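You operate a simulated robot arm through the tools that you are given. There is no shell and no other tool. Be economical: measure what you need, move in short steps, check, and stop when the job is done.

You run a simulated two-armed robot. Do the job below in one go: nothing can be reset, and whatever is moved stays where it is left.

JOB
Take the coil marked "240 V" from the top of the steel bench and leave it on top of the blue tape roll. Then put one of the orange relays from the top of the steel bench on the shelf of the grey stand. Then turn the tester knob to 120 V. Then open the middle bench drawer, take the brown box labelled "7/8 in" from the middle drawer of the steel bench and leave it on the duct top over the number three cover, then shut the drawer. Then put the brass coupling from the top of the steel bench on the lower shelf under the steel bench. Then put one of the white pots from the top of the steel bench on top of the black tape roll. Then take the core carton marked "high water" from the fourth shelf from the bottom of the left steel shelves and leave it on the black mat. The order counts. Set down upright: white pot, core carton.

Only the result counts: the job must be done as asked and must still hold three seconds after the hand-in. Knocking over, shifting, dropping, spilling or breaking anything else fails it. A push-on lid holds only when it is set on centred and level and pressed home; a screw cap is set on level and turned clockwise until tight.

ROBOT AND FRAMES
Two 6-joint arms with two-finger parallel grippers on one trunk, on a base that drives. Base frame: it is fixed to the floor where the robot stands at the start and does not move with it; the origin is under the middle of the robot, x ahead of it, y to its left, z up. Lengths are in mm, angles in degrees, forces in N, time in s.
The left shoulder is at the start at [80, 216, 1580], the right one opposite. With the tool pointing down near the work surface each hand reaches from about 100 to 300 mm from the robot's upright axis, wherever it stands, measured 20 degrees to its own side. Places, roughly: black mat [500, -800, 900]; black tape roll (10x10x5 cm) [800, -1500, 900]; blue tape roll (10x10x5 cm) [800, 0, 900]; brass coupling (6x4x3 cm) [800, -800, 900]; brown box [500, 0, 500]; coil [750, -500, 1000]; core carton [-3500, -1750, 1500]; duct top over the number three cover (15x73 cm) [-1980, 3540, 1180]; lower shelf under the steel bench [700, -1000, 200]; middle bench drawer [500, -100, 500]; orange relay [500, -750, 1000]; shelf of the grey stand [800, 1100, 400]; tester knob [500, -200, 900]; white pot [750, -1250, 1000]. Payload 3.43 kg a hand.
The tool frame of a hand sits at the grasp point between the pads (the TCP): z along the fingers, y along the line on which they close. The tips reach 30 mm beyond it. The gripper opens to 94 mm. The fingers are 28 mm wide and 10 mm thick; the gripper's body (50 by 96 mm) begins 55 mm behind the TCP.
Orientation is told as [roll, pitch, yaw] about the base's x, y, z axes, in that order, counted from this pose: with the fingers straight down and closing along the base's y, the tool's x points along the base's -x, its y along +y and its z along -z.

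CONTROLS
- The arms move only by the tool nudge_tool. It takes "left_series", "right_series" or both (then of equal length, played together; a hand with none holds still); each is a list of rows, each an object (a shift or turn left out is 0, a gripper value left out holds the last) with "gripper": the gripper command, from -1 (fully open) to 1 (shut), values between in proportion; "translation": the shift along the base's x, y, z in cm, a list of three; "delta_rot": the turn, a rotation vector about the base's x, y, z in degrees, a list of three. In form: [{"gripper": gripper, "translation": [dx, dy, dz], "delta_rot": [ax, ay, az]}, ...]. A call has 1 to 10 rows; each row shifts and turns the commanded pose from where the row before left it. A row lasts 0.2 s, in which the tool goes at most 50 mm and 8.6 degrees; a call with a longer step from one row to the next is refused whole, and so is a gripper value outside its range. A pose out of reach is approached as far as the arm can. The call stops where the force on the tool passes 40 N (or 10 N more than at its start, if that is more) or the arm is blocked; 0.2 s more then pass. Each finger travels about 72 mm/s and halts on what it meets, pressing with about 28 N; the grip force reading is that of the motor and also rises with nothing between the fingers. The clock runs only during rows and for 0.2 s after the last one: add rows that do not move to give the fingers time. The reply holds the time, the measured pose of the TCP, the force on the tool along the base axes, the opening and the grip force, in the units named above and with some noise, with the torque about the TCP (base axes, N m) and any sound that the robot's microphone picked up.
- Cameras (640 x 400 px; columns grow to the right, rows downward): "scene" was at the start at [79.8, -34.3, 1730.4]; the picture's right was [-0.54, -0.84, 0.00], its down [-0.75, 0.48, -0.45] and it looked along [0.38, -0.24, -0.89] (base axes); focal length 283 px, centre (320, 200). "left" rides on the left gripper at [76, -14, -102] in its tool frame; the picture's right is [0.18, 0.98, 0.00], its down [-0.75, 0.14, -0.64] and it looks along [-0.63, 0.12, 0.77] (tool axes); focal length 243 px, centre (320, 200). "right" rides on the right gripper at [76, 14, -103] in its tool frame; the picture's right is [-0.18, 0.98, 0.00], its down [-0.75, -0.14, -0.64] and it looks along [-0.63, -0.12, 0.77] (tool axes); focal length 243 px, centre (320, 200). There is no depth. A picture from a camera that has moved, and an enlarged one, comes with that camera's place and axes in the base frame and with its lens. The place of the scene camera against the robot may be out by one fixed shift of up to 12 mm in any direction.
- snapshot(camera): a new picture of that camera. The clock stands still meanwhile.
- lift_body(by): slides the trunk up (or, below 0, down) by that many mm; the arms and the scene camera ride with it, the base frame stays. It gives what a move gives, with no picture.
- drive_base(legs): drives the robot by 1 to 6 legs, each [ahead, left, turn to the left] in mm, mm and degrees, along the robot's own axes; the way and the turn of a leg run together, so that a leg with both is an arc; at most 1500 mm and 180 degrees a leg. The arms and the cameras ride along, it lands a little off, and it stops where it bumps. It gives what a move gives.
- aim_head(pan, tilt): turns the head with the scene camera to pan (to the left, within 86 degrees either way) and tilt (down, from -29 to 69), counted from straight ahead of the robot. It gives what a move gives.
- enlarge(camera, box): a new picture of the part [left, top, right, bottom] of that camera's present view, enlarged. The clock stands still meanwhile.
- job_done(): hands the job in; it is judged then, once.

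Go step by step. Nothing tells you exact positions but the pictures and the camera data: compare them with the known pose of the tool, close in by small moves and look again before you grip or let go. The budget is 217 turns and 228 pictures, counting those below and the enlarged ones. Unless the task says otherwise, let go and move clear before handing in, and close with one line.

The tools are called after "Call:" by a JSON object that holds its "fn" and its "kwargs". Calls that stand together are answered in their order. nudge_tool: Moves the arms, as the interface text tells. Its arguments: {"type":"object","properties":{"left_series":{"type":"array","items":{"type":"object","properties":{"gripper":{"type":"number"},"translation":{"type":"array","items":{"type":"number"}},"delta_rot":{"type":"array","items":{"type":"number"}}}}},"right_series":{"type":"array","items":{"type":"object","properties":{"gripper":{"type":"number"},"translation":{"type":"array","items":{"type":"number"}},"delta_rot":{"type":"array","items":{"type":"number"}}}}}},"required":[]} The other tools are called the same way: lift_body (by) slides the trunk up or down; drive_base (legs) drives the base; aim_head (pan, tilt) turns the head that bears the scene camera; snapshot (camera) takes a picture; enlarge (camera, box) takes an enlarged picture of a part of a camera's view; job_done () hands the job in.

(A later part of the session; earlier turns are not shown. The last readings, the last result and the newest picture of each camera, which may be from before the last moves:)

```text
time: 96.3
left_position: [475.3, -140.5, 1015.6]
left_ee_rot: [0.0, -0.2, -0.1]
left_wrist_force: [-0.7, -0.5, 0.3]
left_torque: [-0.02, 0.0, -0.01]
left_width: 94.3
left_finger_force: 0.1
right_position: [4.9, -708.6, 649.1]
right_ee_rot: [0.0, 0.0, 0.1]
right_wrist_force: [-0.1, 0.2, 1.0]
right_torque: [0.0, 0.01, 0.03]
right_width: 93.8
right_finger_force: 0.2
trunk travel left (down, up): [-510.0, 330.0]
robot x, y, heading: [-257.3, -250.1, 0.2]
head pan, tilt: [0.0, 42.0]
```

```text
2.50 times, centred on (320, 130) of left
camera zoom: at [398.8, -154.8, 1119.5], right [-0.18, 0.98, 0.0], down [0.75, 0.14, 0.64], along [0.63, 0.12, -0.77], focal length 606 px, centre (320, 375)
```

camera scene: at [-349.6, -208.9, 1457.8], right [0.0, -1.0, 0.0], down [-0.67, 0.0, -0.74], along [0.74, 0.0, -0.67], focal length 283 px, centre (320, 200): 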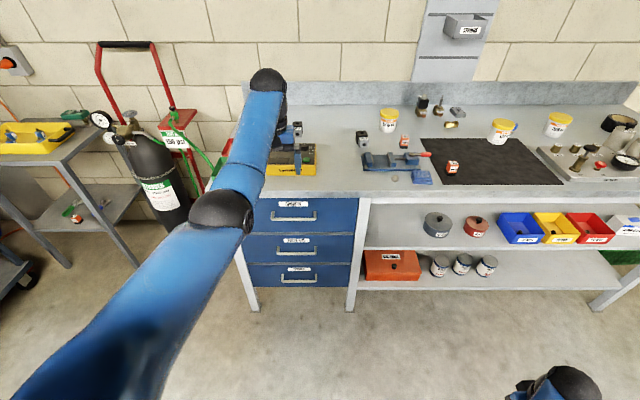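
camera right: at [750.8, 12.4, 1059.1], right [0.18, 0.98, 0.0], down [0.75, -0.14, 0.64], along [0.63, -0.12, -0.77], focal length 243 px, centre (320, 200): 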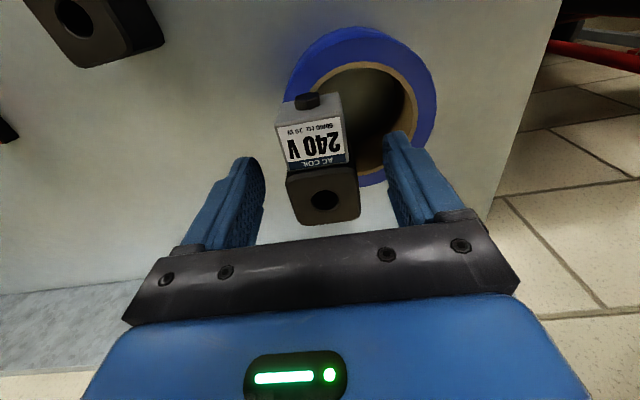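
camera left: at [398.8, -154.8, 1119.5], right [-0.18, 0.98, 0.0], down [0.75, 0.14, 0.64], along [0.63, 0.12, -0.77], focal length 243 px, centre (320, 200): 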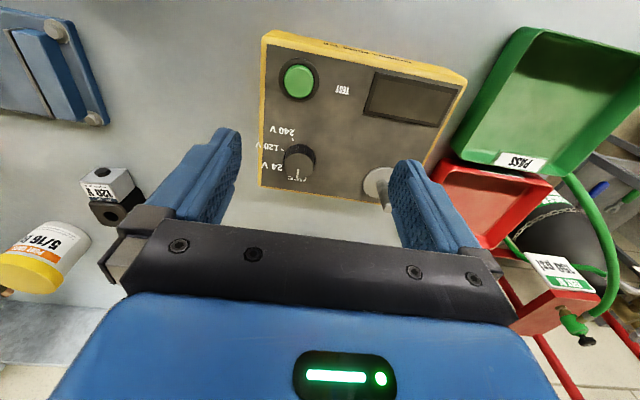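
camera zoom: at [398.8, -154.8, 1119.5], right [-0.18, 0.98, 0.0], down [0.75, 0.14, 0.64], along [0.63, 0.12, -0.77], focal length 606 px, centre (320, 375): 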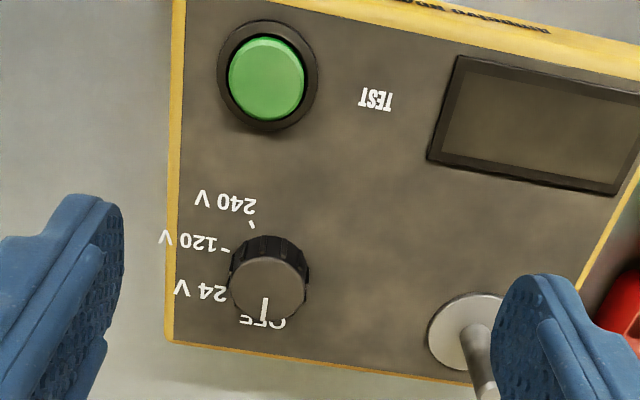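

The knob points to OFF; marks step about 50° clockwise (24 V, 120 V, 240 V), so 120 V is about 100° clockwise. Knob top is near (522,-151,921). I'll pre-turn the hand +50° and hover over it.

Call:
{"fn": "nudge_tool", "kwargs": {"left_series": [{"translation": [1.5, -0.35, -1], "delta_rot": [0, 0, 7.2], "gripper": -0.1}, {"translation": [1.5, -0.35, -1], "delta_rot": [0, 0, 7.2]}, {"translation": [1.6, -0.35, -1], "delta_rot": [0, 0, 7.2]}, {"delta_rot": [0, 0, 7.2]}, {"delta_rot": [0, 0, 7.2]}, {"delta_rot": [0, 0, 7.2]}, {"delta_rot": [0, 0, 6.8]}, {}]}}

Call:
{"fn": "snapshot", "kwargs": {"camera": "left"}}

```text
time: 98.1
left_position: [495.4, -149.1, 984.3]
left_ee_rot: [-0.1, -0.2, 50.1]
left_wrist_force: [-0.5, 0.1, 0.3]
left_torque: [0.0, 0.0, -0.02]
left_width: 51.6
left_finger_force: 0.0
left hand out of reach, approached as far as the arm can: row 2, 3
right_position: [5.0, -708.3, 648.3]
right_ee_rot: [0.0, 0.0, 0.0]
right_wrist_force: [0.4, 0.6, 0.4]
right_torque: [-0.01, -0.01, 0.0]
right_width: 93.7
right_finger_force: 0.1
trunk travel left (down, up): [-510.0, 330.0]
robot x, y, heading: [-258.6, -252.9, -0.3]
head pan, tilt: [0.0, 42.0]
```

```text
163 pictures are left
camera left: at [456.4, -214.8, 1087.9], right [-0.87, 0.49, 0.0], down [0.37, 0.67, 0.64], along [0.32, 0.56, -0.77], focal length 243 px, centre (320, 200)
```

left: 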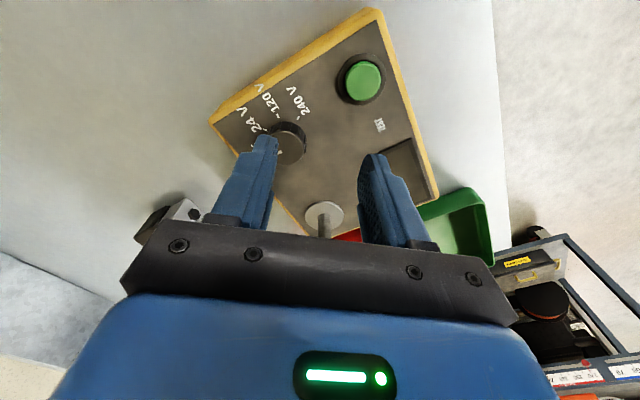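

Call:
{"fn": "drive_base", "kwargs": {"legs": [[60, 0, 0]]}}

```text
time: 99.1
left_position: [551.4, -149.5, 985.7]
left_ee_rot: [-0.3, -0.1, 50.0]
left_wrist_force: [0.0, -0.3, 0.6]
left_torque: [-0.01, -0.01, 0.0]
left_width: 51.6
left_finger_force: 0.0
right_position: [61.1, -709.2, 649.7]
right_ee_rot: [0.0, -0.1, -0.1]
right_wrist_force: [-1.2, -0.1, 0.4]
right_torque: [0.01, 0.0, 0.0]
right_width: 94.0
right_finger_force: 0.1
trunk travel left (down, up): [-510.0, 330.0]
robot x, y, heading: [-200.5, -253.0, 0.2]
head pan, tilt: [0.0, 42.0]
```

Call:
{"fn": "nudge_tool", "kwargs": {"left_series": [{"translation": [-2.8, -0.3, 0]}, {"translation": [0, 0, -1.5]}, {}]}}

Call:
{"fn": "snapshot", "kwargs": {"camera": "left"}}

```text
time: 99.9
left_position: [526.7, -151.0, 966.8]
left_ee_rot: [-0.1, 0.0, 50.0]
left_wrist_force: [-0.4, 0.2, 0.0]
left_torque: [0.01, -0.01, 0.03]
left_width: 51.7
left_finger_force: 0.0
right_position: [63.5, -708.0, 647.9]
right_ee_rot: [0.0, 0.1, -0.1]
right_wrist_force: [0.5, -0.3, 0.6]
right_torque: [0.01, 0.0, -0.03]
right_width: 94.0
right_finger_force: 0.0
trunk travel left (down, up): [-510.0, 330.0]
robot x, y, heading: [-196.5, -250.5, 0.1]
head pan, tilt: [0.0, 42.0]
```

```text
162 pictures are left
camera left: at [487.6, -217.7, 1072.2], right [-0.87, 0.49, 0.0], down [0.38, 0.67, 0.64], along [0.32, 0.56, -0.77], focal length 243 px, centre (320, 200)
```

left: 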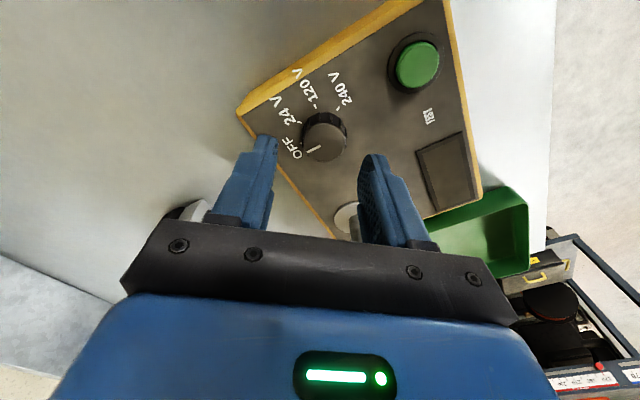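

Call:
{"fn": "nudge_tool", "kwargs": {"left_series": [{"translation": [-0.4, 0.1, -1.2]}, {"translation": [0, 0, -1.3]}, {}]}}

Call:
{"fn": "snapshot", "kwargs": {"camera": "left"}}

```text
time: 100.7
left_position: [520.2, -151.0, 944.7]
left_ee_rot: [-0.2, -0.1, 50.1]
left_wrist_force: [0.1, 0.2, 0.4]
left_torque: [-0.01, 0.03, 0.02]
left_width: 51.5
left_finger_force: 0.1
right_position: [62.2, -709.4, 647.4]
right_ee_rot: [0.0, 0.0, -0.1]
right_wrist_force: [0.4, 0.0, 0.6]
right_torque: [0.02, 0.0, -0.01]
right_width: 94.0
right_finger_force: 0.2
trunk travel left (down, up): [-510.0, 330.0]
robot x, y, heading: [-198.1, -251.5, -0.2]
head pan, tilt: [0.0, 42.0]
```

```text
161 pictures are left
camera left: at [482.1, -217.4, 1048.7], right [-0.87, 0.49, 0.0], down [0.37, 0.67, 0.64], along [0.32, 0.56, -0.77], focal length 243 px, centre (320, 200)
```

left: 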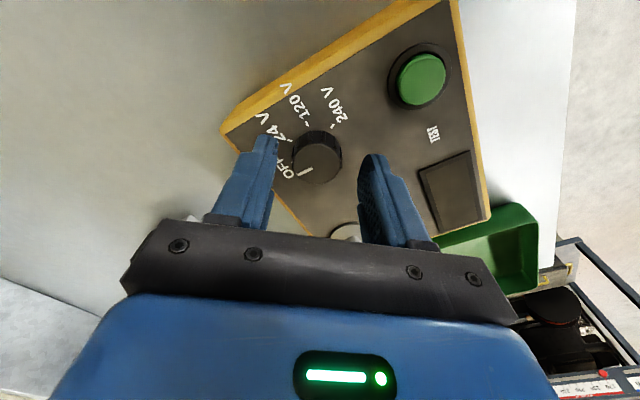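

Call:
{"fn": "nudge_tool", "kwargs": {"left_series": [{"translation": [0.1, 0, -0.5]}, {"gripper": 0.4}, {"gripper": 1}, {"gripper": 1}, {"gripper": 1}]}}

Call:
{"fn": "snapshot", "kwargs": {"camera": "left"}}

```text
time: 101.9
left_position: [524.0, -151.6, 938.2]
left_ee_rot: [-0.2, -0.2, 49.9]
left_wrist_force: [5.9, -4.0, 0.7]
left_torque: [-0.12, -0.31, 0.01]
left_width: 29.2
left_finger_force: 44.6
right_position: [63.6, -709.9, 647.4]
right_ee_rot: [-0.1, 0.1, -0.1]
right_wrist_force: [0.6, 0.9, -0.8]
right_torque: [-0.01, -0.01, 0.02]
right_width: 94.1
right_finger_force: 0.0
trunk travel left (down, up): [-510.0, 330.0]
robot x, y, heading: [-196.4, -253.8, -0.2]
head pan, tilt: [0.0, 42.0]
```

```text
160 pictures are left
camera left: at [484.4, -218.0, 1043.2], right [-0.87, 0.49, 0.0], down [0.37, 0.67, 0.64], along [0.32, 0.56, -0.77], focal length 243 px, centre (320, 200)
```

left: 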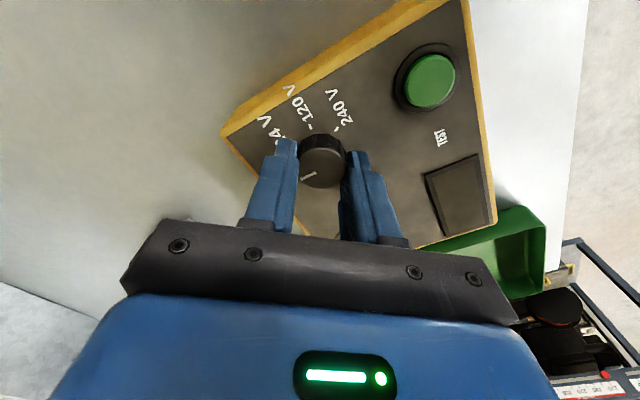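

Gripped. Turning clockwise 50° first, then I'll check.

Call:
{"fn": "nudge_tool", "kwargs": {"left_series": [{"translation": [0.15, -0.12, 0], "delta_rot": [0, 0, -7.2]}, {"delta_rot": [0, 0, -7.2]}, {"delta_rot": [0, 0, -7.2]}, {"delta_rot": [0, 0, -7.2]}, {"delta_rot": [0, 0, -7.2]}, {"delta_rot": [0, 0, -7.2]}, {"delta_rot": [0, 0, -6.8]}, {}]}}

Call:
{"fn": "enlarge", "kwargs": {"camera": "left", "box": [230, 50, 410, 210]}}

```text
time: 103.7
left_position: [524.5, -153.8, 939.6]
left_ee_rot: [-0.2, -0.1, -0.2]
left_wrist_force: [2.4, -4.9, 1.0]
left_torque: [-0.26, -0.06, 0.04]
left_width: 29.3
left_finger_force: 45.5
right_position: [62.8, -708.5, 647.1]
right_ee_rot: [0.1, 0.0, -0.1]
right_wrist_force: [-0.3, 0.1, 1.2]
right_torque: [0.0, -0.04, 0.01]
right_width: 94.0
right_finger_force: 0.0
trunk travel left (down, up): [-510.0, 330.0]
robot x, y, heading: [-203.4, -253.2, -0.3]
head pan, tilt: [0.0, 42.0]
```

```text
2.50 times, centred on (320, 130) of left
camera zoom: at [447.5, -166.1, 1043.2], right [-0.18, 0.98, 0.0], down [0.75, 0.14, 0.64], along [0.63, 0.11, -0.77], focal length 606 px, centre (320, 375)
```

zoom: 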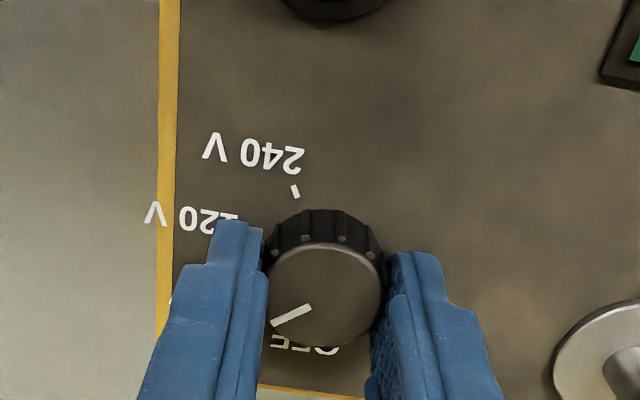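

Call:
{"fn": "nudge_tool", "kwargs": {"left_series": [{"delta_rot": [0, 0, -7.2]}, {"delta_rot": [0, 0, -7.2]}, {"delta_rot": [0, 0, -7.2]}, {"delta_rot": [0, 0, -7.2]}, {"delta_rot": [0, 0, -7.2]}, {"delta_rot": [0, 0, -7.2]}, {"delta_rot": [0, 0, -6.8]}, {}]}}

Call:
{"fn": "enlarge", "kwargs": {"camera": "left", "box": [230, 50, 410, 210]}}

```text
time: 105.5
left_position: [524.1, -155.5, 939.6]
left_ee_rot: [-0.1, 0.0, -50.2]
left_wrist_force: [-1.4, -16.1, -2.1]
left_torque: [-1.11, -0.37, 0.02]
left_width: 29.1
left_finger_force: 45.3
right_position: [62.7, -710.3, 646.9]
right_ee_rot: [0.0, 0.0, -0.1]
right_wrist_force: [0.1, -0.2, -0.2]
right_torque: [0.02, 0.0, 0.0]
right_width: 94.2
right_finger_force: 0.1
trunk travel left (down, up): [-510.0, 330.0]
robot x, y, heading: [-198.8, -255.6, 0.2]
head pan, tilt: [0.0, 42.0]
```

```text
2.50 times, centred on (320, 130) of left
camera zoom: at [463.6, -104.5, 1043.3], right [0.64, 0.77, 0.0], down [0.59, -0.49, 0.64], along [0.49, -0.41, -0.77], focal length 606 px, centre (320, 375)
```

zoom: 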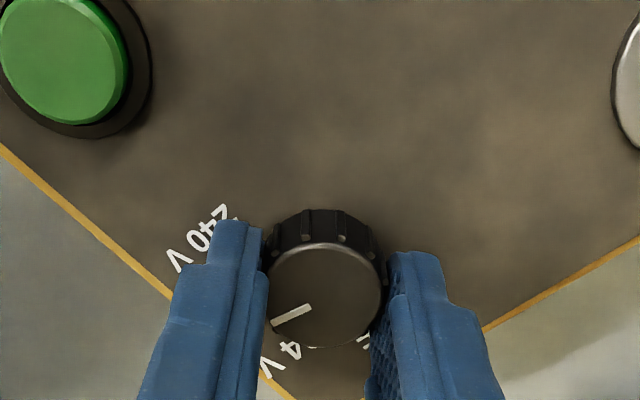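

Call:
{"fn": "nudge_tool", "kwargs": {"left_series": [{"translation": [0, -0.2, 0]}, {"gripper": 0.1}, {"gripper": -0.1}, {"gripper": -0.1}, {"translation": [0, 0, 3]}, {"translation": [0, 0, 4], "delta_rot": [0, 0, 8]}, {"delta_rot": [0, 0, 8]}, {"delta_rot": [0, 0, 8]}, {"delta_rot": [0, 0, 8]}, {"delta_rot": [0, 0, 8]}]}}

Call:
{"fn": "nudge_tool", "kwargs": {"left_series": [{"delta_rot": [0, 0, 8]}, {"delta_rot": [0, 0, 2]}, {}]}}

Call:
{"fn": "enlarge", "kwargs": {"camera": "left", "box": [230, 50, 410, 210]}}

```text
time: 107.7
left_position: [531.6, -154.9, 1007.2]
left_ee_rot: [-0.1, -0.1, -9.9]
left_wrist_force: [-0.2, -0.2, -0.4]
left_torque: [-0.01, -0.03, 0.01]
left_width: 51.6
left_finger_force: 0.0
left hand out of reach, approached as far as the arm can: row 6
right_position: [63.2, -707.6, 647.8]
right_ee_rot: [0.0, 0.0, -0.1]
right_wrist_force: [0.6, 0.5, -0.4]
right_torque: [0.0, 0.01, 0.01]
right_width: 94.0
right_finger_force: 0.1
trunk travel left (down, up): [-510.0, 330.0]
robot x, y, heading: [-200.0, -251.3, -0.0]
head pan, tilt: [0.0, 42.0]
```

```text
time: 108.5
left_position: [531.1, -153.9, 1007.4]
left_ee_rot: [-0.2, 0.0, 0.0]
left_wrist_force: [0.3, 0.3, 0.6]
left_torque: [0.01, 0.03, 0.0]
left_width: 51.7
left_finger_force: 0.1
right_position: [62.4, -709.1, 648.3]
right_ee_rot: [0.0, 0.1, -0.1]
right_wrist_force: [-1.0, 0.2, 0.5]
right_torque: [0.03, 0.01, 0.0]
right_width: 94.0
right_finger_force: 0.0
trunk travel left (down, up): [-510.0, 330.0]
robot x, y, heading: [-203.0, -251.8, 0.2]
head pan, tilt: [0.0, 42.0]
```

```text
2.50 times, centred on (320, 130) of left
camera zoom: at [454.2, -168.5, 1111.7], right [-0.18, 0.98, 0.0], down [0.75, 0.14, 0.64], along [0.63, 0.12, -0.77], focal length 606 px, centre (320, 375)
```

zoom: 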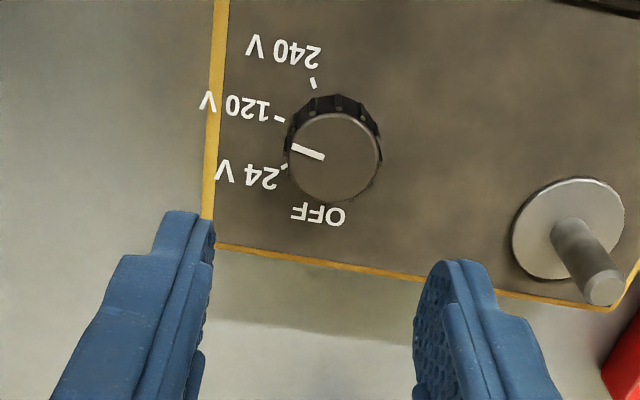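

The pointer sits right at the 120 V mark. Next the drawer: back off, lower the trunk and turn the left hand forward with the fingers closing vertically.

Call:
{"fn": "drive_base", "kwargs": {"legs": [[-420, -70, 0]]}}

Call:
{"fn": "lift_body", "kwargs": {"by": -250}}

Call:
{"fn": "nudge_tool", "kwargs": {"left_series": [{"translation": [0, 1, 0], "delta_rot": [0, -8.5, 0], "gripper": -1}, {"translation": [0, 1, 0], "delta_rot": [0, -8.5, 0]}, {"translation": [0, 0, -1], "delta_rot": [0, -8.5, 0]}, {"translation": [0, 0, -2], "delta_rot": [0, -8.5, 0]}, {"translation": [0, 0, -2], "delta_rot": [0, -8.5, 0]}, {"translation": [0, 0, -2], "delta_rot": [0, -8.5, 0]}, {"translation": [0, 0, -2], "delta_rot": [0, -8.5, 0]}, {"translation": [0, 0, -2], "delta_rot": [0, -8.5, 0]}, {"translation": [0, 0, -2], "delta_rot": [0, -8.5, 0]}, {"translation": [0, 0, -2], "delta_rot": [0, -8.5, 0]}]}}

Call:
{"fn": "snapshot", "kwargs": {"camera": "scene"}}

Call:
{"fn": "snapshot", "kwargs": {"camera": "left"}}

```text
time: 111.1
left_position: [103.4, -224.0, 1007.2]
left_ee_rot: [-0.3, 0.0, -0.2]
left_wrist_force: [-0.5, -0.7, 0.2]
left_torque: [-0.02, 0.0, -0.02]
left_width: 51.7
left_finger_force: 0.1
right_position: [-368.9, -776.2, 647.9]
right_ee_rot: [0.1, 0.0, -0.2]
right_wrist_force: [-0.8, 0.5, -0.7]
right_torque: [-0.03, 0.03, -0.01]
right_width: 94.0
right_finger_force: 0.0
trunk travel left (down, up): [-510.0, 330.0]
robot x, y, heading: [-628.3, -322.2, 0.0]
head pan, tilt: [0.0, 42.0]
```

```text
time: 113.7
left_position: [103.6, -225.2, 758.2]
left_ee_rot: [-0.3, 0.0, -0.2]
left_wrist_force: [0.3, 0.1, -0.1]
left_torque: [0.0, 0.02, 0.02]
left_width: 51.8
left_finger_force: 0.2
right_position: [-367.1, -775.9, 397.8]
right_ee_rot: [0.1, 0.0, -0.2]
right_wrist_force: [0.8, 0.0, -0.4]
right_torque: [-0.03, 0.0, 0.0]
right_width: 94.0
right_finger_force: 0.2
trunk travel left (down, up): [-260.0, 580.0]
robot x, y, heading: [-627.1, -324.9, -0.5]
head pan, tilt: [0.0, 42.0]
```

```text
time: 115.9
left_position: [100.8, -204.0, 608.1]
left_ee_rot: [2.0, -85.1, -2.1]
left_wrist_force: [-0.4, -0.6, 0.0]
left_torque: [0.02, -0.05, 0.0]
left_width: 94.1
left_finger_force: 0.2
right_position: [-367.4, -775.2, 398.5]
right_ee_rot: [-0.1, 0.0, -0.2]
right_wrist_force: [-0.1, 0.1, 0.1]
right_torque: [0.0, -0.01, -0.05]
right_width: 94.0
right_finger_force: 0.0
trunk travel left (down, up): [-260.0, 580.0]
robot x, y, heading: [-625.2, -318.1, -0.0]
head pan, tilt: [0.0, 42.0]
```

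```text
156 pictures are left
camera scene: at [-518.4, -320.7, 1207.8], right [0.0, -1.0, 0.0], down [-0.67, 0.0, -0.74], along [0.74, 0.0, -0.67], focal length 283 px, centre (320, 200)
```

scene: 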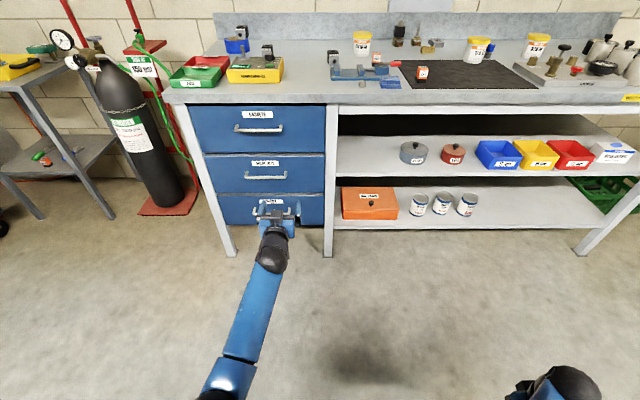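

```text
155 pictures are left
camera left: at [-8.1, -217.6, 541.8], right [-0.01, 0.98, -0.18], down [-0.58, 0.14, 0.81], along [0.82, 0.11, 0.56], focal length 243 px, centre (320, 200)
```

left: 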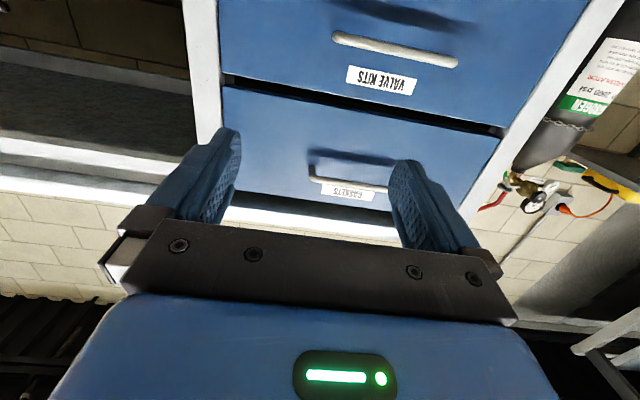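

The middle ("VALVE KITS") handle is near (345,-117,543). I'll roll the hand 90° and go in front of it.

Call:
{"fn": "nudge_tool", "kwargs": {"left_series": [{"translation": [0, 1, -1], "delta_rot": [0, -4.5, 0]}, {"translation": [0, 1, -1], "delta_rot": [8, 0, 0]}, {"translation": [0, 1, -1], "delta_rot": [8.5, 0, 0]}, {"translation": [0, 1, -1], "delta_rot": [8.5, 0, 0]}, {"translation": [0, 1, -1], "delta_rot": [8.5, 0, 0]}, {"translation": [0, 1, -1], "delta_rot": [8.5, 0, 0]}, {"translation": [0, 1, -0.5], "delta_rot": [8.5, 0, 0]}, {"translation": [0, 1, 0], "delta_rot": [8.5, 0, 0]}, {"delta_rot": [8.5, 0, 0]}, {"delta_rot": [8.5, 0, 0]}]}}

Call:
{"fn": "nudge_tool", "kwargs": {"left_series": [{"delta_rot": [8.5, 0, 0]}, {"delta_rot": [5, 0, 0]}, {}]}}

Call:
{"fn": "snapshot", "kwargs": {"camera": "left"}}

```text
time: 118.1
left_position: [101.6, -124.1, 541.9]
left_ee_rot: [89.7, -13.7, -89.4]
left_wrist_force: [0.2, 0.9, 0.3]
left_torque: [-0.02, 0.01, 0.01]
left_width: 93.9
left_finger_force: 0.0
right_position: [-367.8, -776.5, 397.5]
right_ee_rot: [-0.1, 0.1, -0.2]
right_wrist_force: [-0.6, 0.1, -0.2]
right_torque: [-0.02, 0.0, 0.05]
right_width: 94.0
right_finger_force: 0.1
trunk travel left (down, up): [-260.0, 580.0]
robot x, y, heading: [-626.1, -322.4, -0.4]
head pan, tilt: [0.0, 42.0]
```

```text
time: 118.9
left_position: [103.7, -125.0, 542.8]
left_ee_rot: [89.8, -0.1, -89.5]
left_wrist_force: [-0.4, -0.2, -0.2]
left_torque: [0.0, 0.01, 0.01]
left_width: 93.8
left_finger_force: 0.0
right_position: [-367.8, -775.2, 398.1]
right_ee_rot: [0.0, -0.1, -0.2]
right_wrist_force: [0.6, -0.5, 0.1]
right_torque: [-0.05, 0.03, -0.05]
right_width: 93.9
right_finger_force: 0.0
trunk travel left (down, up): [-260.0, 580.0]
robot x, y, heading: [-627.3, -319.8, -0.2]
head pan, tilt: [0.0, 42.0]
```

```text
154 pictures are left
camera left: at [-2.0, -48.5, 530.2], right [0.0, 0.19, 0.98], down [-0.64, -0.76, 0.15], along [0.77, -0.62, 0.12], focal length 243 px, centre (320, 200)
```

left: 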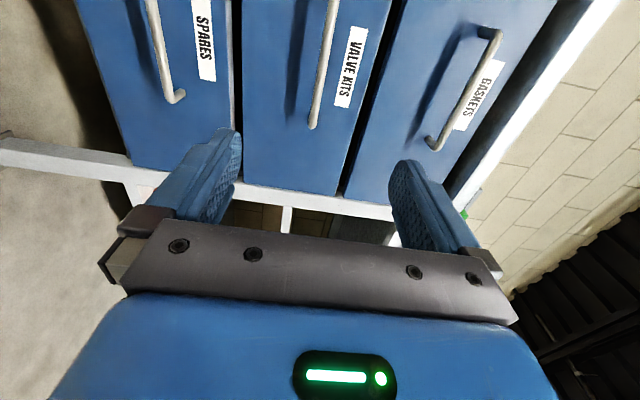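

Call:
{"fn": "drive_base", "kwargs": {"legs": [[190, 0, 0]]}}

Call:
{"fn": "snapshot", "kwargs": {"camera": "left"}}

Call:
{"fn": "snapshot", "kwargs": {"camera": "scene"}}

```text
time: 120.5
left_position: [296.5, -124.5, 542.6]
left_ee_rot: [89.6, -0.3, -89.5]
left_wrist_force: [0.5, 0.3, -1.2]
left_torque: [0.01, -0.03, 0.01]
left_width: 94.2
left_finger_force: 0.1
right_position: [-174.8, -777.2, 398.1]
right_ee_rot: [0.0, 0.1, -0.1]
right_wrist_force: [-0.3, -0.1, -0.3]
right_torque: [-0.03, 0.01, -0.01]
right_width: 94.0
right_finger_force: 0.0
trunk travel left (down, up): [-260.0, 580.0]
robot x, y, heading: [-435.5, -320.0, 0.1]
head pan, tilt: [0.0, 42.0]
```

```text
153 pictures are left
camera left: at [191.6, -49.2, 529.5], right [0.0, 0.19, 0.98], down [-0.64, -0.76, 0.15], along [0.77, -0.62, 0.12], focal length 243 px, centre (320, 200)
```

left: 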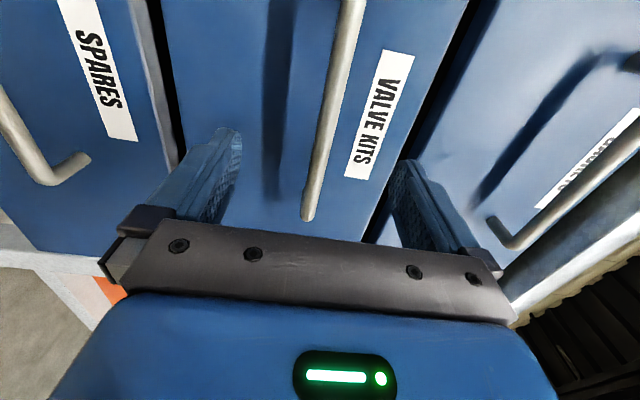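

```text
152 pictures are left
camera scene: at [-324.5, -321.6, 1207.7], right [0.0, -1.0, 0.0], down [-0.67, 0.0, -0.74], along [0.74, 0.0, -0.67], focal length 283 px, centre (320, 200)
```

scene: 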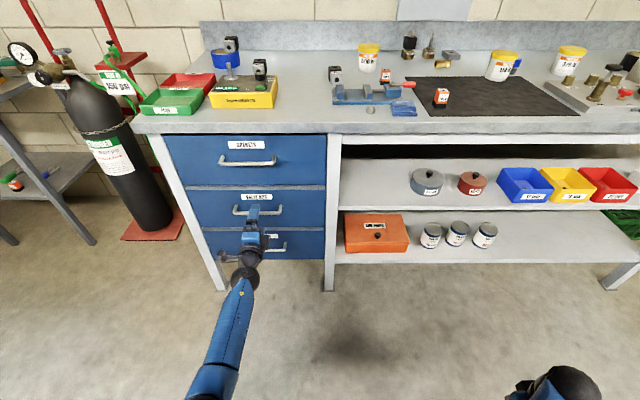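

Call:
{"fn": "drive_base", "kwargs": {"legs": [[40, 0, 0]]}}

Call:
{"fn": "snapshot", "kwargs": {"camera": "left"}}

```text
time: 121.3
left_position: [335.9, -125.0, 541.5]
left_ee_rot: [89.7, -0.3, -89.5]
left_wrist_force: [0.5, 0.2, 0.5]
left_torque: [-0.01, -0.01, 0.02]
left_width: 94.4
left_finger_force: 0.1
right_position: [-134.6, -777.7, 397.4]
right_ee_rot: [0.0, 0.1, -0.2]
right_wrist_force: [-0.8, 0.1, -0.7]
right_torque: [-0.03, 0.03, -0.01]
right_width: 94.3
right_finger_force: 0.1
trunk travel left (down, up): [-260.0, 580.0]
robot x, y, heading: [-401.4, -318.4, -0.2]
head pan, tilt: [0.0, 42.0]
```

```text
151 pictures are left
camera left: at [231.1, -49.0, 529.2], right [0.0, 0.19, 0.98], down [-0.63, -0.76, 0.15], along [0.77, -0.62, 0.12], focal length 243 px, centre (320, 200)
```

left: 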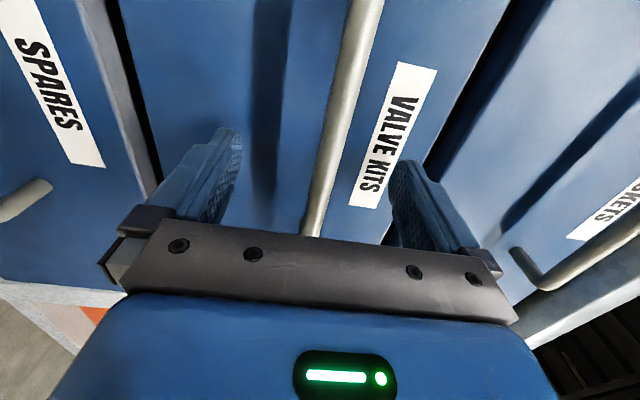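

Call:
{"fn": "nudge_tool", "kwargs": {"left_series": [{"gripper": 0}, {"gripper": 0.5}, {"gripper": 1}, {"gripper": 1}, {"gripper": 1}, {"gripper": 1}, {"gripper": 1}]}}

Call:
{"fn": "drive_base", "kwargs": {"legs": [[-80, 0, 0]]}}

Call:
{"fn": "snapshot", "kwargs": {"camera": "scene"}}

```text
time: 123.0
left_position: [332.0, -124.6, 543.0]
left_ee_rot: [89.9, -0.3, -89.6]
left_wrist_force: [-29.6, -1.2, -0.3]
left_torque: [0.95, -0.05, -0.29]
left_width: 11.9
left_finger_force: 45.4
right_position: [-135.1, -777.1, 398.3]
right_ee_rot: [0.1, -0.1, -0.2]
right_wrist_force: [0.4, 0.0, 1.4]
right_torque: [0.03, -0.01, -0.02]
right_width: 93.7
right_finger_force: 0.0
trunk travel left (down, up): [-260.0, 580.0]
robot x, y, heading: [-395.5, -323.1, -0.0]
head pan, tilt: [0.0, 42.0]
```

```text
time: 124.0
left_position: [256.2, -125.1, 542.4]
left_ee_rot: [89.9, -0.3, -89.5]
left_wrist_force: [1.0, 2.1, -3.2]
left_torque: [0.83, -0.02, 0.28]
left_width: 11.7
left_finger_force: 44.9
right_position: [-213.5, -777.5, 398.1]
right_ee_rot: [0.0, 0.0, -0.2]
right_wrist_force: [0.2, -0.3, -0.6]
right_torque: [0.02, 0.0, 0.0]
right_width: 94.2
right_finger_force: 0.0
trunk travel left (down, up): [-260.0, 580.0]
robot x, y, heading: [-471.6, -321.1, -0.2]
head pan, tilt: [0.0, 42.0]
```

```text
150 pictures are left
camera scene: at [-365.8, -321.2, 1207.9], right [0.0, -1.0, 0.0], down [-0.67, 0.0, -0.74], along [0.74, 0.0, -0.67], focal length 283 px, centre (320, 200)
```

scene: 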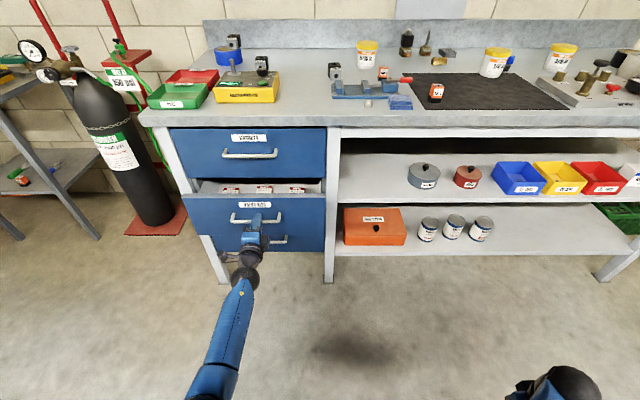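

The drawer slides open with three boxes in front. I'll pull it further.

Call:
{"fn": "drive_base", "kwargs": {"legs": [[-140, 0, 0]]}}

Call:
{"fn": "snapshot", "kwargs": {"camera": "scene"}}

Call:
{"fn": "enlarge", "kwargs": {"camera": "scene", "box": [170, 150, 350, 260]}}

```text
time: 125.3
left_position: [115.0, -125.0, 543.1]
left_ee_rot: [89.8, -0.3, -89.6]
left_wrist_force: [1.0, 2.5, 0.6]
left_torque: [0.82, -0.01, 0.42]
left_width: 11.8
left_finger_force: 44.8
right_position: [-354.7, -776.6, 397.8]
right_ee_rot: [0.0, 0.1, -0.3]
right_wrist_force: [-0.8, 0.5, -0.7]
right_torque: [0.0, -0.01, 0.03]
right_width: 94.0
right_finger_force: 0.1
trunk travel left (down, up): [-260.0, 580.0]
robot x, y, heading: [-613.4, -318.2, -0.2]
head pan, tilt: [0.0, 42.0]
```

```text
149 pictures are left
camera scene: at [-505.9, -320.6, 1207.9], right [-0.01, -1.0, 0.0], down [-0.67, 0.0, -0.74], along [0.74, 0.0, -0.67], focal length 283 px, centre (320, 200)
```

scene: 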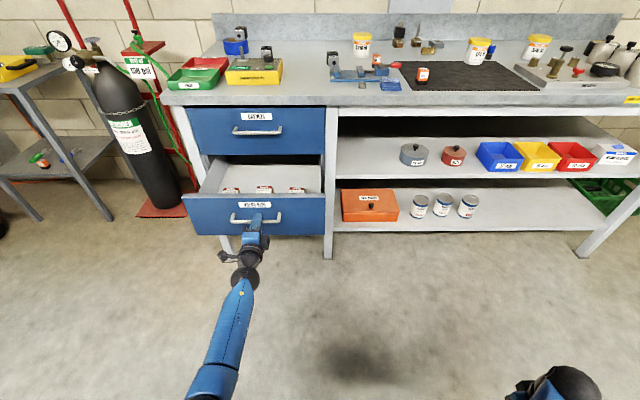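

```text
3.56 times, centred on (260, 205) of scene
camera zoom: at [-505.9, -320.6, 1207.9], right [-0.01, -1.0, 0.0], down [-0.67, 0.0, -0.74], along [0.74, 0.0, -0.67], focal length 1005 px, centre (533, 182)
```

zoom: 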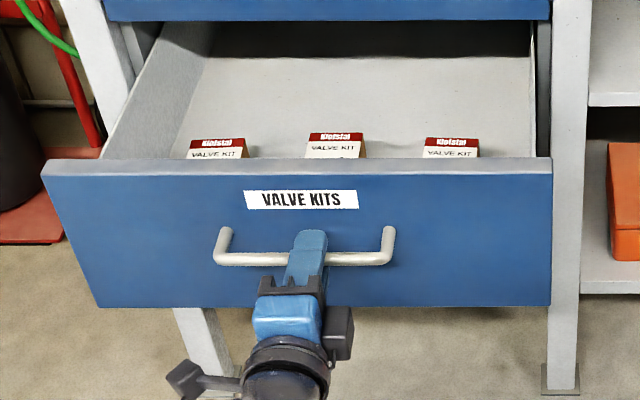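

Pulled about 220 mm, boxes near the front. Release, back off, and turn the hand down again.

Call:
{"fn": "nudge_tool", "kwargs": {"left_series": [{"gripper": 0.5}, {"gripper": -0.5}, {"gripper": -0.7}, {"gripper": -0.7}, {"gripper": -0.7}]}}

Call:
{"fn": "drive_base", "kwargs": {"legs": [[-120, 0, 0]]}}

Call:
{"fn": "nudge_tool", "kwargs": {"left_series": [{"translation": [-1, 0, 4], "delta_rot": [-8.5, 0, 0]}, {"translation": [-1, 0, 4], "delta_rot": [-8.5, 0, 0]}, {"translation": [-1, 0, 4], "delta_rot": [-8.5, 0, 0]}, {"translation": [0, 0, 4], "delta_rot": [-8.5, 0, 0]}, {"translation": [0, 0, 4], "delta_rot": [-8.5, 0, 0]}, {"delta_rot": [-8.5, 0, 0]}, {"delta_rot": [-8.5, 0, 0]}, {"delta_rot": [-8.5, 0, 0]}, {"delta_rot": [-8.5, 0, 0]}, {"delta_rot": [-8.5, 0, 0]}]}}

Call:
{"fn": "nudge_tool", "kwargs": {"left_series": [{"delta_rot": [-5, 0, 0]}, {"delta_rot": [0, 8.5, 0]}, {"delta_rot": [0, 8.5, 0]}, {"delta_rot": [0, 8.5, 0]}, {"delta_rot": [0, 8.5, 0]}, {"delta_rot": [0, 8.5, 0]}, {"delta_rot": [0, 8.5, 0]}, {"delta_rot": [0, 8.5, 0]}, {"delta_rot": [0, 8.5, 0]}, {"delta_rot": [0, 8.5, 0]}]}}

```text
time: 126.5
left_position: [115.4, -124.2, 543.2]
left_ee_rot: [89.8, -0.3, -89.5]
left_wrist_force: [0.4, 0.4, -0.3]
left_torque: [0.02, -0.03, 0.0]
left_width: 80.0
left_finger_force: 0.2
right_position: [-354.9, -777.3, 397.7]
right_ee_rot: [-0.1, 0.1, -0.3]
right_wrist_force: [0.5, -0.2, -0.1]
right_torque: [-0.03, 0.01, -0.02]
right_width: 94.2
right_finger_force: 0.1
trunk travel left (down, up): [-260.0, 580.0]
robot x, y, heading: [-612.5, -321.9, -0.5]
head pan, tilt: [0.0, 42.0]
```

```text
time: 127.8
left_position: [-7.4, -123.4, 544.4]
left_ee_rot: [89.9, -0.2, -89.7]
left_wrist_force: [0.0, 0.5, -0.2]
left_torque: [0.02, 0.02, 0.06]
left_width: 79.7
left_finger_force: 0.1
right_position: [-477.7, -775.0, 398.1]
right_ee_rot: [0.0, -0.2, -0.3]
right_wrist_force: [0.1, -0.3, -0.6]
right_torque: [0.0, -0.05, 0.0]
right_width: 94.3
right_finger_force: 0.1
trunk travel left (down, up): [-260.0, 580.0]
robot x, y, heading: [-741.6, -318.7, -0.3]
head pan, tilt: [0.0, 42.0]
```

```text
time: 130.0
left_position: [-31.3, -120.0, 726.9]
left_ee_rot: [79.2, -81.7, -79.0]
left_wrist_force: [-0.9, 0.8, -0.1]
left_torque: [0.01, -0.02, 0.02]
left_width: 79.9
left_finger_force: 0.1
left hand out of reach, approached as far as the arm can: row 1
right_position: [-477.3, -776.1, 398.8]
right_ee_rot: [0.0, 0.0, -0.3]
right_wrist_force: [-0.6, 0.0, 0.5]
right_torque: [0.0, 0.02, 0.0]
right_width: 94.1
right_finger_force: 0.1
trunk travel left (down, up): [-260.0, 580.0]
robot x, y, heading: [-740.6, -319.3, -0.4]
head pan, tilt: [0.0, 42.0]
```

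```text
time: 132.2
left_position: [-17.5, -120.8, 718.6]
left_ee_rot: [0.9, -11.7, -3.3]
left_wrist_force: [1.3, 0.8, -0.2]
left_torque: [0.0, 0.0, 0.0]
left_width: 79.7
left_finger_force: 0.2
left hand out of reach, approached as far as the arm can: row 10
right_position: [-477.3, -775.3, 397.7]
right_ee_rot: [0.0, 0.1, -0.4]
right_wrist_force: [0.0, -0.9, 0.1]
right_torque: [0.0, -0.02, 0.02]
right_width: 94.1
right_finger_force: 0.0
trunk travel left (down, up): [-260.0, 580.0]
robot x, y, heading: [-739.7, -319.8, -0.2]
head pan, tilt: [0.0, 42.0]
```

Call:
{"fn": "nudge_tool", "kwargs": {"left_series": [{"translation": [-2, 0, 0.5], "delta_rot": [-0.9, 6, 0]}, {"translation": [-1, 0, 0], "delta_rot": [0, 5.7, 3.3]}, {}]}}

Call:
{"fn": "drive_base", "kwargs": {"legs": [[180, 0, 0]]}}

Call:
{"fn": "snapshot", "kwargs": {"camera": "left"}}

```text
time: 133.0
left_position: [-8.9, -122.0, 705.5]
left_ee_rot: [-0.4, -0.2, 0.3]
left_wrist_force: [0.1, -0.3, -0.2]
left_torque: [0.02, -0.01, 0.0]
left_width: 79.9
left_finger_force: 0.1
left hand out of reach, approached as far as the arm can: row 1, 2
right_position: [-477.2, -775.4, 396.6]
right_ee_rot: [0.0, 0.0, -0.3]
right_wrist_force: [0.3, 0.5, -0.2]
right_torque: [0.0, 0.0, 0.0]
right_width: 93.8
right_finger_force: 0.0
trunk travel left (down, up): [-260.0, 580.0]
robot x, y, heading: [-737.1, -315.4, -0.1]
head pan, tilt: [0.0, 42.0]
```

```text
time: 134.5
left_position: [173.4, -123.0, 705.9]
left_ee_rot: [-0.4, -0.2, 0.4]
left_wrist_force: [-0.1, -0.8, -0.6]
left_torque: [0.01, 0.01, -0.01]
left_width: 79.7
left_finger_force: 0.0
right_position: [-293.0, -777.2, 398.3]
right_ee_rot: [0.1, 0.1, -0.2]
right_wrist_force: [0.5, 0.1, -0.5]
right_torque: [0.0, 0.05, -0.03]
right_width: 94.1
right_finger_force: 0.1
trunk travel left (down, up): [-260.0, 580.0]
robot x, y, heading: [-553.7, -321.8, -0.3]
head pan, tilt: [0.0, 42.0]
```

```text
147 pictures are left
camera left: at [97.0, -135.2, 810.6], right [-0.19, 0.98, -0.01], down [0.75, 0.15, 0.64], along [0.63, 0.12, -0.77], focal length 243 px, centre (320, 200)
```

left: 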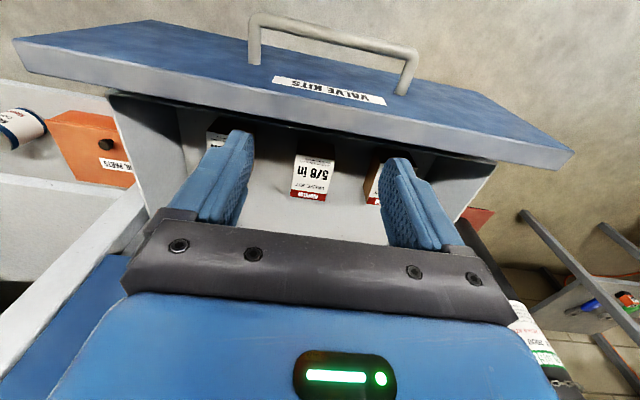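

Middle box reads 5/8 in. I'll shift sideways to read the others.

Call:
{"fn": "nudge_tool", "kwargs": {"left_series": [{"translation": [0, 4, 1]}, {"translation": [0, 4, 0]}, {}]}}

Call:
{"fn": "enlarge", "kwargs": {"camera": "left", "box": [120, 80, 480, 260]}}

```text
time: 135.3
left_position: [177.6, -40.9, 716.9]
left_ee_rot: [-0.4, -0.3, 0.3]
left_wrist_force: [-0.4, -0.1, 0.4]
left_torque: [-0.02, 0.0, -0.02]
left_width: 79.8
left_finger_force: 0.0
left hand out of reach, approached as far as the arm can: row 1
right_position: [-293.6, -776.1, 397.3]
right_ee_rot: [0.0, -0.1, -0.3]
right_wrist_force: [-0.2, -1.1, 0.0]
right_torque: [0.0, 0.02, 0.02]
right_width: 93.8
right_finger_force: 0.1
trunk travel left (down, up): [-260.0, 580.0]
robot x, y, heading: [-555.3, -321.5, -0.4]
head pan, tilt: [0.0, 42.0]
```

```text
1.78 times, centred on (300, 170) of left
camera zoom: at [100.5, -54.4, 821.6], right [-0.19, 0.98, -0.01], down [0.75, 0.15, 0.64], along [0.63, 0.12, -0.76], focal length 431 px, centre (356, 253)
```

zoom: 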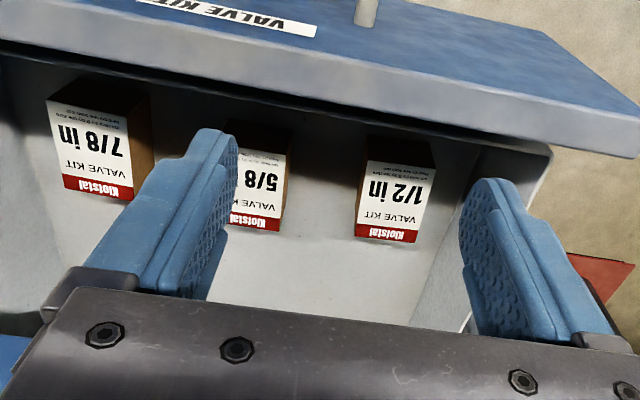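

The 7/8 in box is the rightmost, near (298,-236) with its top around z 495. I'll tilt the hand 25° to clear the upper drawer handle and move over it.

Call:
{"fn": "nudge_tool", "kwargs": {"left_series": [{"translation": [0, -4.5, 0.5], "delta_rot": [0, -8, 0]}, {"translation": [0, -4.5, 0.5], "delta_rot": [0, -8, 0]}, {"translation": [0, -4.5, 0], "delta_rot": [0, -9, 0]}, {"translation": [0, -4.5, 0]}, {}]}}

```text
refused: row 3 steps farther than a row can; nothing moved
```

Call:
{"fn": "nudge_tool", "kwargs": {"left_series": [{"translation": [0, -4.5, 0.5], "delta_rot": [0, -8, 0]}, {"translation": [0, -4.5, 0.5], "delta_rot": [0, -8, 0]}, {"translation": [0, -4.5, 0], "delta_rot": [0, -8, 0]}, {"translation": [0, -4.5, 0]}, {}]}}

Call:
{"fn": "drive_base", "kwargs": {"legs": [[80, -20, 0]]}}

Call:
{"fn": "snapshot", "kwargs": {"camera": "left"}}

Call:
{"fn": "snapshot", "kwargs": {"camera": "scene"}}

```text
time: 136.5
left_position: [178.8, -222.1, 724.8]
left_ee_rot: [-0.6, -24.3, 0.4]
left_wrist_force: [-0.3, 0.2, -1.4]
left_torque: [-0.02, 0.02, -0.01]
left_width: 79.7
left_finger_force: 0.0
right_position: [-292.2, -776.0, 398.8]
right_ee_rot: [0.0, 0.0, -0.2]
right_wrist_force: [0.4, -0.4, -0.1]
right_torque: [0.0, 0.0, 0.03]
right_width: 94.1
right_finger_force: 0.0
trunk travel left (down, up): [-260.0, 580.0]
robot x, y, heading: [-553.0, -318.0, -0.1]
head pan, tilt: [0.0, 42.0]
```

```text
time: 137.6
left_position: [260.8, -243.0, 724.7]
left_ee_rot: [-0.5, -24.2, 0.4]
left_wrist_force: [-0.2, -0.8, 0.1]
left_torque: [-0.03, -0.01, 0.0]
left_width: 79.9
left_finger_force: 0.1
right_position: [-213.5, -795.9, 397.4]
right_ee_rot: [0.0, 0.1, -0.1]
right_wrist_force: [-0.2, 1.1, -0.4]
right_torque: [0.01, 0.0, 0.0]
right_width: 94.3
right_finger_force: 0.0
trunk travel left (down, up): [-260.0, 580.0]
robot x, y, heading: [-474.2, -338.6, -0.1]
head pan, tilt: [0.0, 42.0]
```

```text
145 pictures are left
camera left: at [147.6, -256.1, 788.7], right [-0.17, 0.98, -0.08], down [0.42, 0.15, 0.89], along [0.89, 0.12, -0.44], focal length 243 px, centre (320, 200)
```

left: 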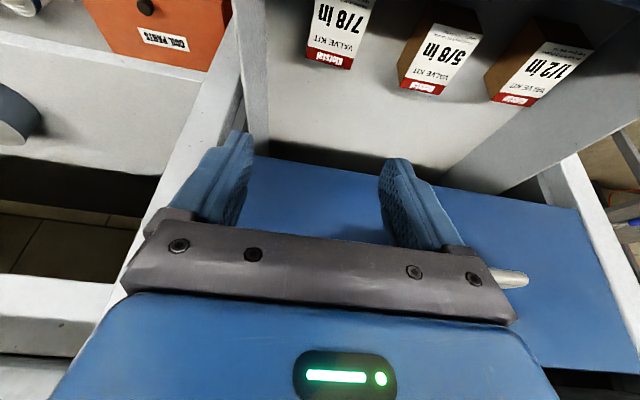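

```text
144 pictures are left
camera scene: at [-363.6, -341.2, 1207.6], right [0.0, -1.0, 0.0], down [-0.67, 0.0, -0.74], along [0.74, 0.0, -0.67], focal length 283 px, centre (320, 200)
```

scene: 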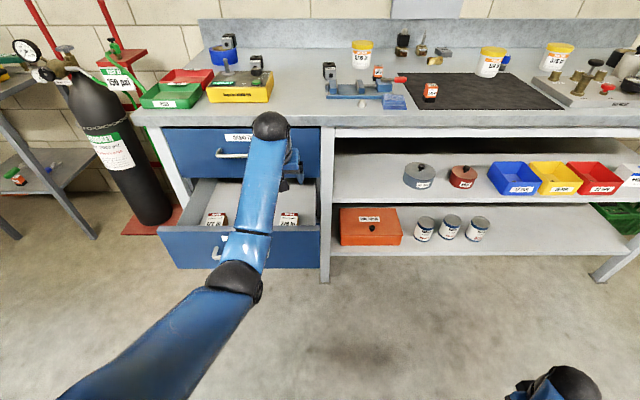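

Call:
{"fn": "drive_base", "kwargs": {"legs": [[40, 0, 0]]}}

Call:
{"fn": "nudge_tool", "kwargs": {"left_series": [{"translation": [-1, 0.7, -4]}, {"translation": [-1, 0, -4]}, {"translation": [-0.5, 0, -3]}, {}]}}

Call:
{"fn": "snapshot", "kwargs": {"camera": "left"}}

```text
time: 138.5
left_position: [299.0, -243.5, 724.0]
left_ee_rot: [-0.5, -24.2, 0.4]
left_wrist_force: [0.4, 0.5, -0.8]
left_torque: [0.01, -0.02, -0.01]
left_width: 80.0
left_finger_force: 0.0
right_position: [-172.4, -796.8, 397.4]
right_ee_rot: [0.0, 0.1, -0.2]
right_wrist_force: [0.0, -0.6, -0.1]
right_torque: [-0.01, 0.03, 0.02]
right_width: 94.1
right_finger_force: 0.0
trunk travel left (down, up): [-260.0, 580.0]
robot x, y, heading: [-435.9, -339.8, -0.2]
head pan, tilt: [0.0, 42.0]
```

```text
time: 139.5
left_position: [273.5, -236.5, 613.3]
left_ee_rot: [-0.6, -24.3, 0.2]
left_wrist_force: [-0.6, 0.0, 0.0]
left_torque: [-0.03, 0.0, -0.04]
left_width: 80.0
left_finger_force: 0.0
right_position: [-174.5, -796.3, 397.5]
right_ee_rot: [0.0, 0.0, -0.2]
right_wrist_force: [-0.4, 0.5, 0.5]
right_torque: [-0.01, -0.01, -0.02]
right_width: 94.1
right_finger_force: 0.0
trunk travel left (down, up): [-260.0, 580.0]
robot x, y, heading: [-432.9, -345.9, -0.1]
head pan, tilt: [0.0, 42.0]
```

```text
143 pictures are left
camera left: at [162.2, -249.0, 677.8], right [-0.17, 0.98, -0.08], down [0.42, 0.15, 0.89], along [0.89, 0.12, -0.44], focal length 243 px, centre (320, 200)
```

left: 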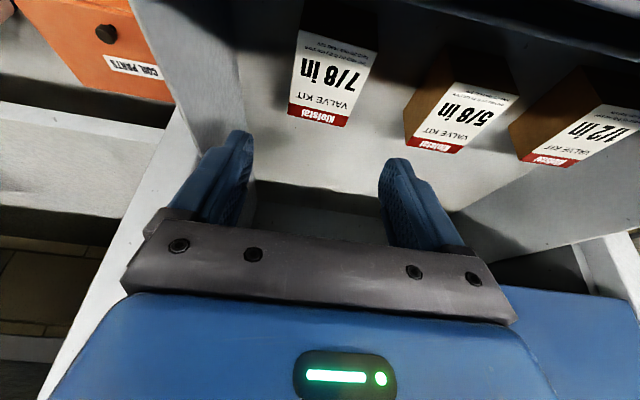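

Call:
{"fn": "lift_body", "kwargs": {"by": -50}}

Call:
{"fn": "nudge_tool", "kwargs": {"left_series": [{"translation": [1, 0.1, -1]}, {"translation": [1, 0, -1.5]}, {}]}}

Call:
{"fn": "snapshot", "kwargs": {"camera": "left"}}

```text
time: 140.4
left_position: [274.8, -236.4, 564.9]
left_ee_rot: [-0.6, -24.4, 0.4]
left_wrist_force: [0.8, 1.3, -0.5]
left_torque: [0.01, 0.02, -0.01]
left_width: 79.8
left_finger_force: 0.0
right_position: [-174.6, -796.6, 347.5]
right_ee_rot: [-0.1, 0.0, -0.2]
right_wrist_force: [0.5, 0.3, -0.6]
right_torque: [0.02, -0.02, -0.02]
right_width: 93.9
right_finger_force: 0.1
trunk travel left (down, up): [-210.0, 630.0]
robot x, y, heading: [-434.8, -342.4, -0.2]
head pan, tilt: [0.0, 42.0]
```

```text
time: 141.2
left_position: [295.1, -234.7, 539.0]
left_ee_rot: [-0.6, -24.3, 0.5]
left_wrist_force: [-0.2, 0.3, 0.4]
left_torque: [0.02, 0.0, 0.0]
left_width: 79.9
left_finger_force: 0.1
right_position: [-174.5, -796.7, 347.1]
right_ee_rot: [0.0, 0.0, -0.2]
right_wrist_force: [-0.5, 0.0, 0.0]
right_torque: [0.0, 0.01, 0.04]
right_width: 93.9
right_finger_force: 0.1
trunk travel left (down, up): [-210.0, 630.0]
robot x, y, heading: [-437.3, -342.5, -0.2]
head pan, tilt: [0.0, 42.0]
```

```text
142 pictures are left
camera left: at [183.1, -248.1, 602.4], right [-0.17, 0.98, -0.08], down [0.42, 0.15, 0.89], along [0.89, 0.12, -0.44], focal length 243 px, centre (320, 200)
```

left: 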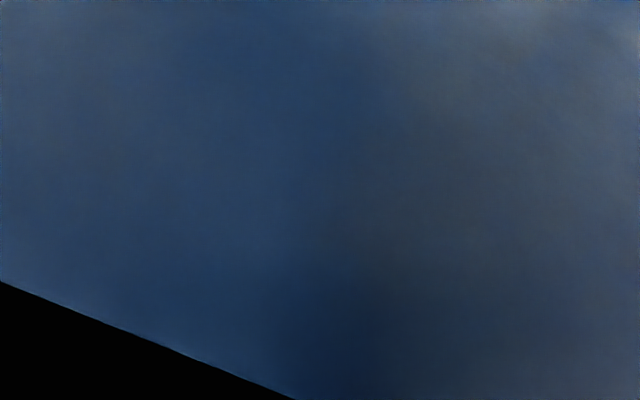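

The camera is buried near the drawer front, so I'll reduce the tilt to 12° and look again.

Call:
{"fn": "nudge_tool", "kwargs": {"left_series": [{"translation": [0, 0, 3]}, {"translation": [0, 0, 2], "delta_rot": [0, 6, 0]}, {"delta_rot": [0, 6.3, 0]}, {}]}}

Call:
{"fn": "snapshot", "kwargs": {"camera": "left"}}

Call:
{"fn": "snapshot", "kwargs": {"camera": "scene"}}

```text
time: 142.2
left_position: [296.2, -235.0, 588.5]
left_ee_rot: [-0.5, -12.0, 0.4]
left_wrist_force: [-1.4, -0.2, -0.7]
left_torque: [-0.01, 0.01, -0.03]
left_width: 80.0
left_finger_force: 0.1
right_position: [-173.8, -797.3, 348.6]
right_ee_rot: [0.0, 0.0, -0.2]
right_wrist_force: [0.7, -0.6, -0.3]
right_torque: [0.02, -0.03, 0.01]
right_width: 94.0
right_finger_force: 0.0
trunk travel left (down, up): [-210.0, 630.0]
robot x, y, heading: [-437.4, -337.4, -0.2]
head pan, tilt: [0.0, 42.0]
```

```text
141 pictures are left
camera left: at [199.4, -247.8, 674.6], right [-0.18, 0.98, -0.05], down [0.6, 0.15, 0.78], along [0.77, 0.12, -0.62], focal length 243 px, centre (320, 200)
```

left: 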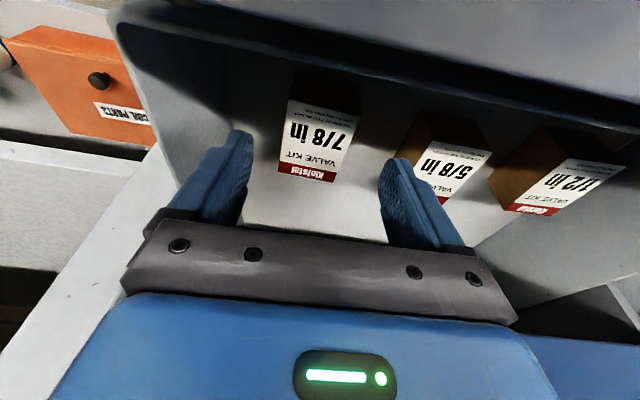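

```text
140 pictures are left
camera scene: at [-325.4, -341.0, 1157.8], right [0.0, -1.0, 0.0], down [-0.67, 0.0, -0.74], along [0.74, 0.0, -0.67], focal length 283 px, centre (320, 200)
```

scene: 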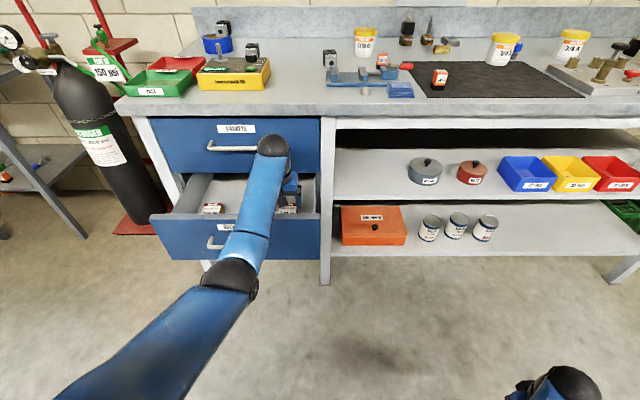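

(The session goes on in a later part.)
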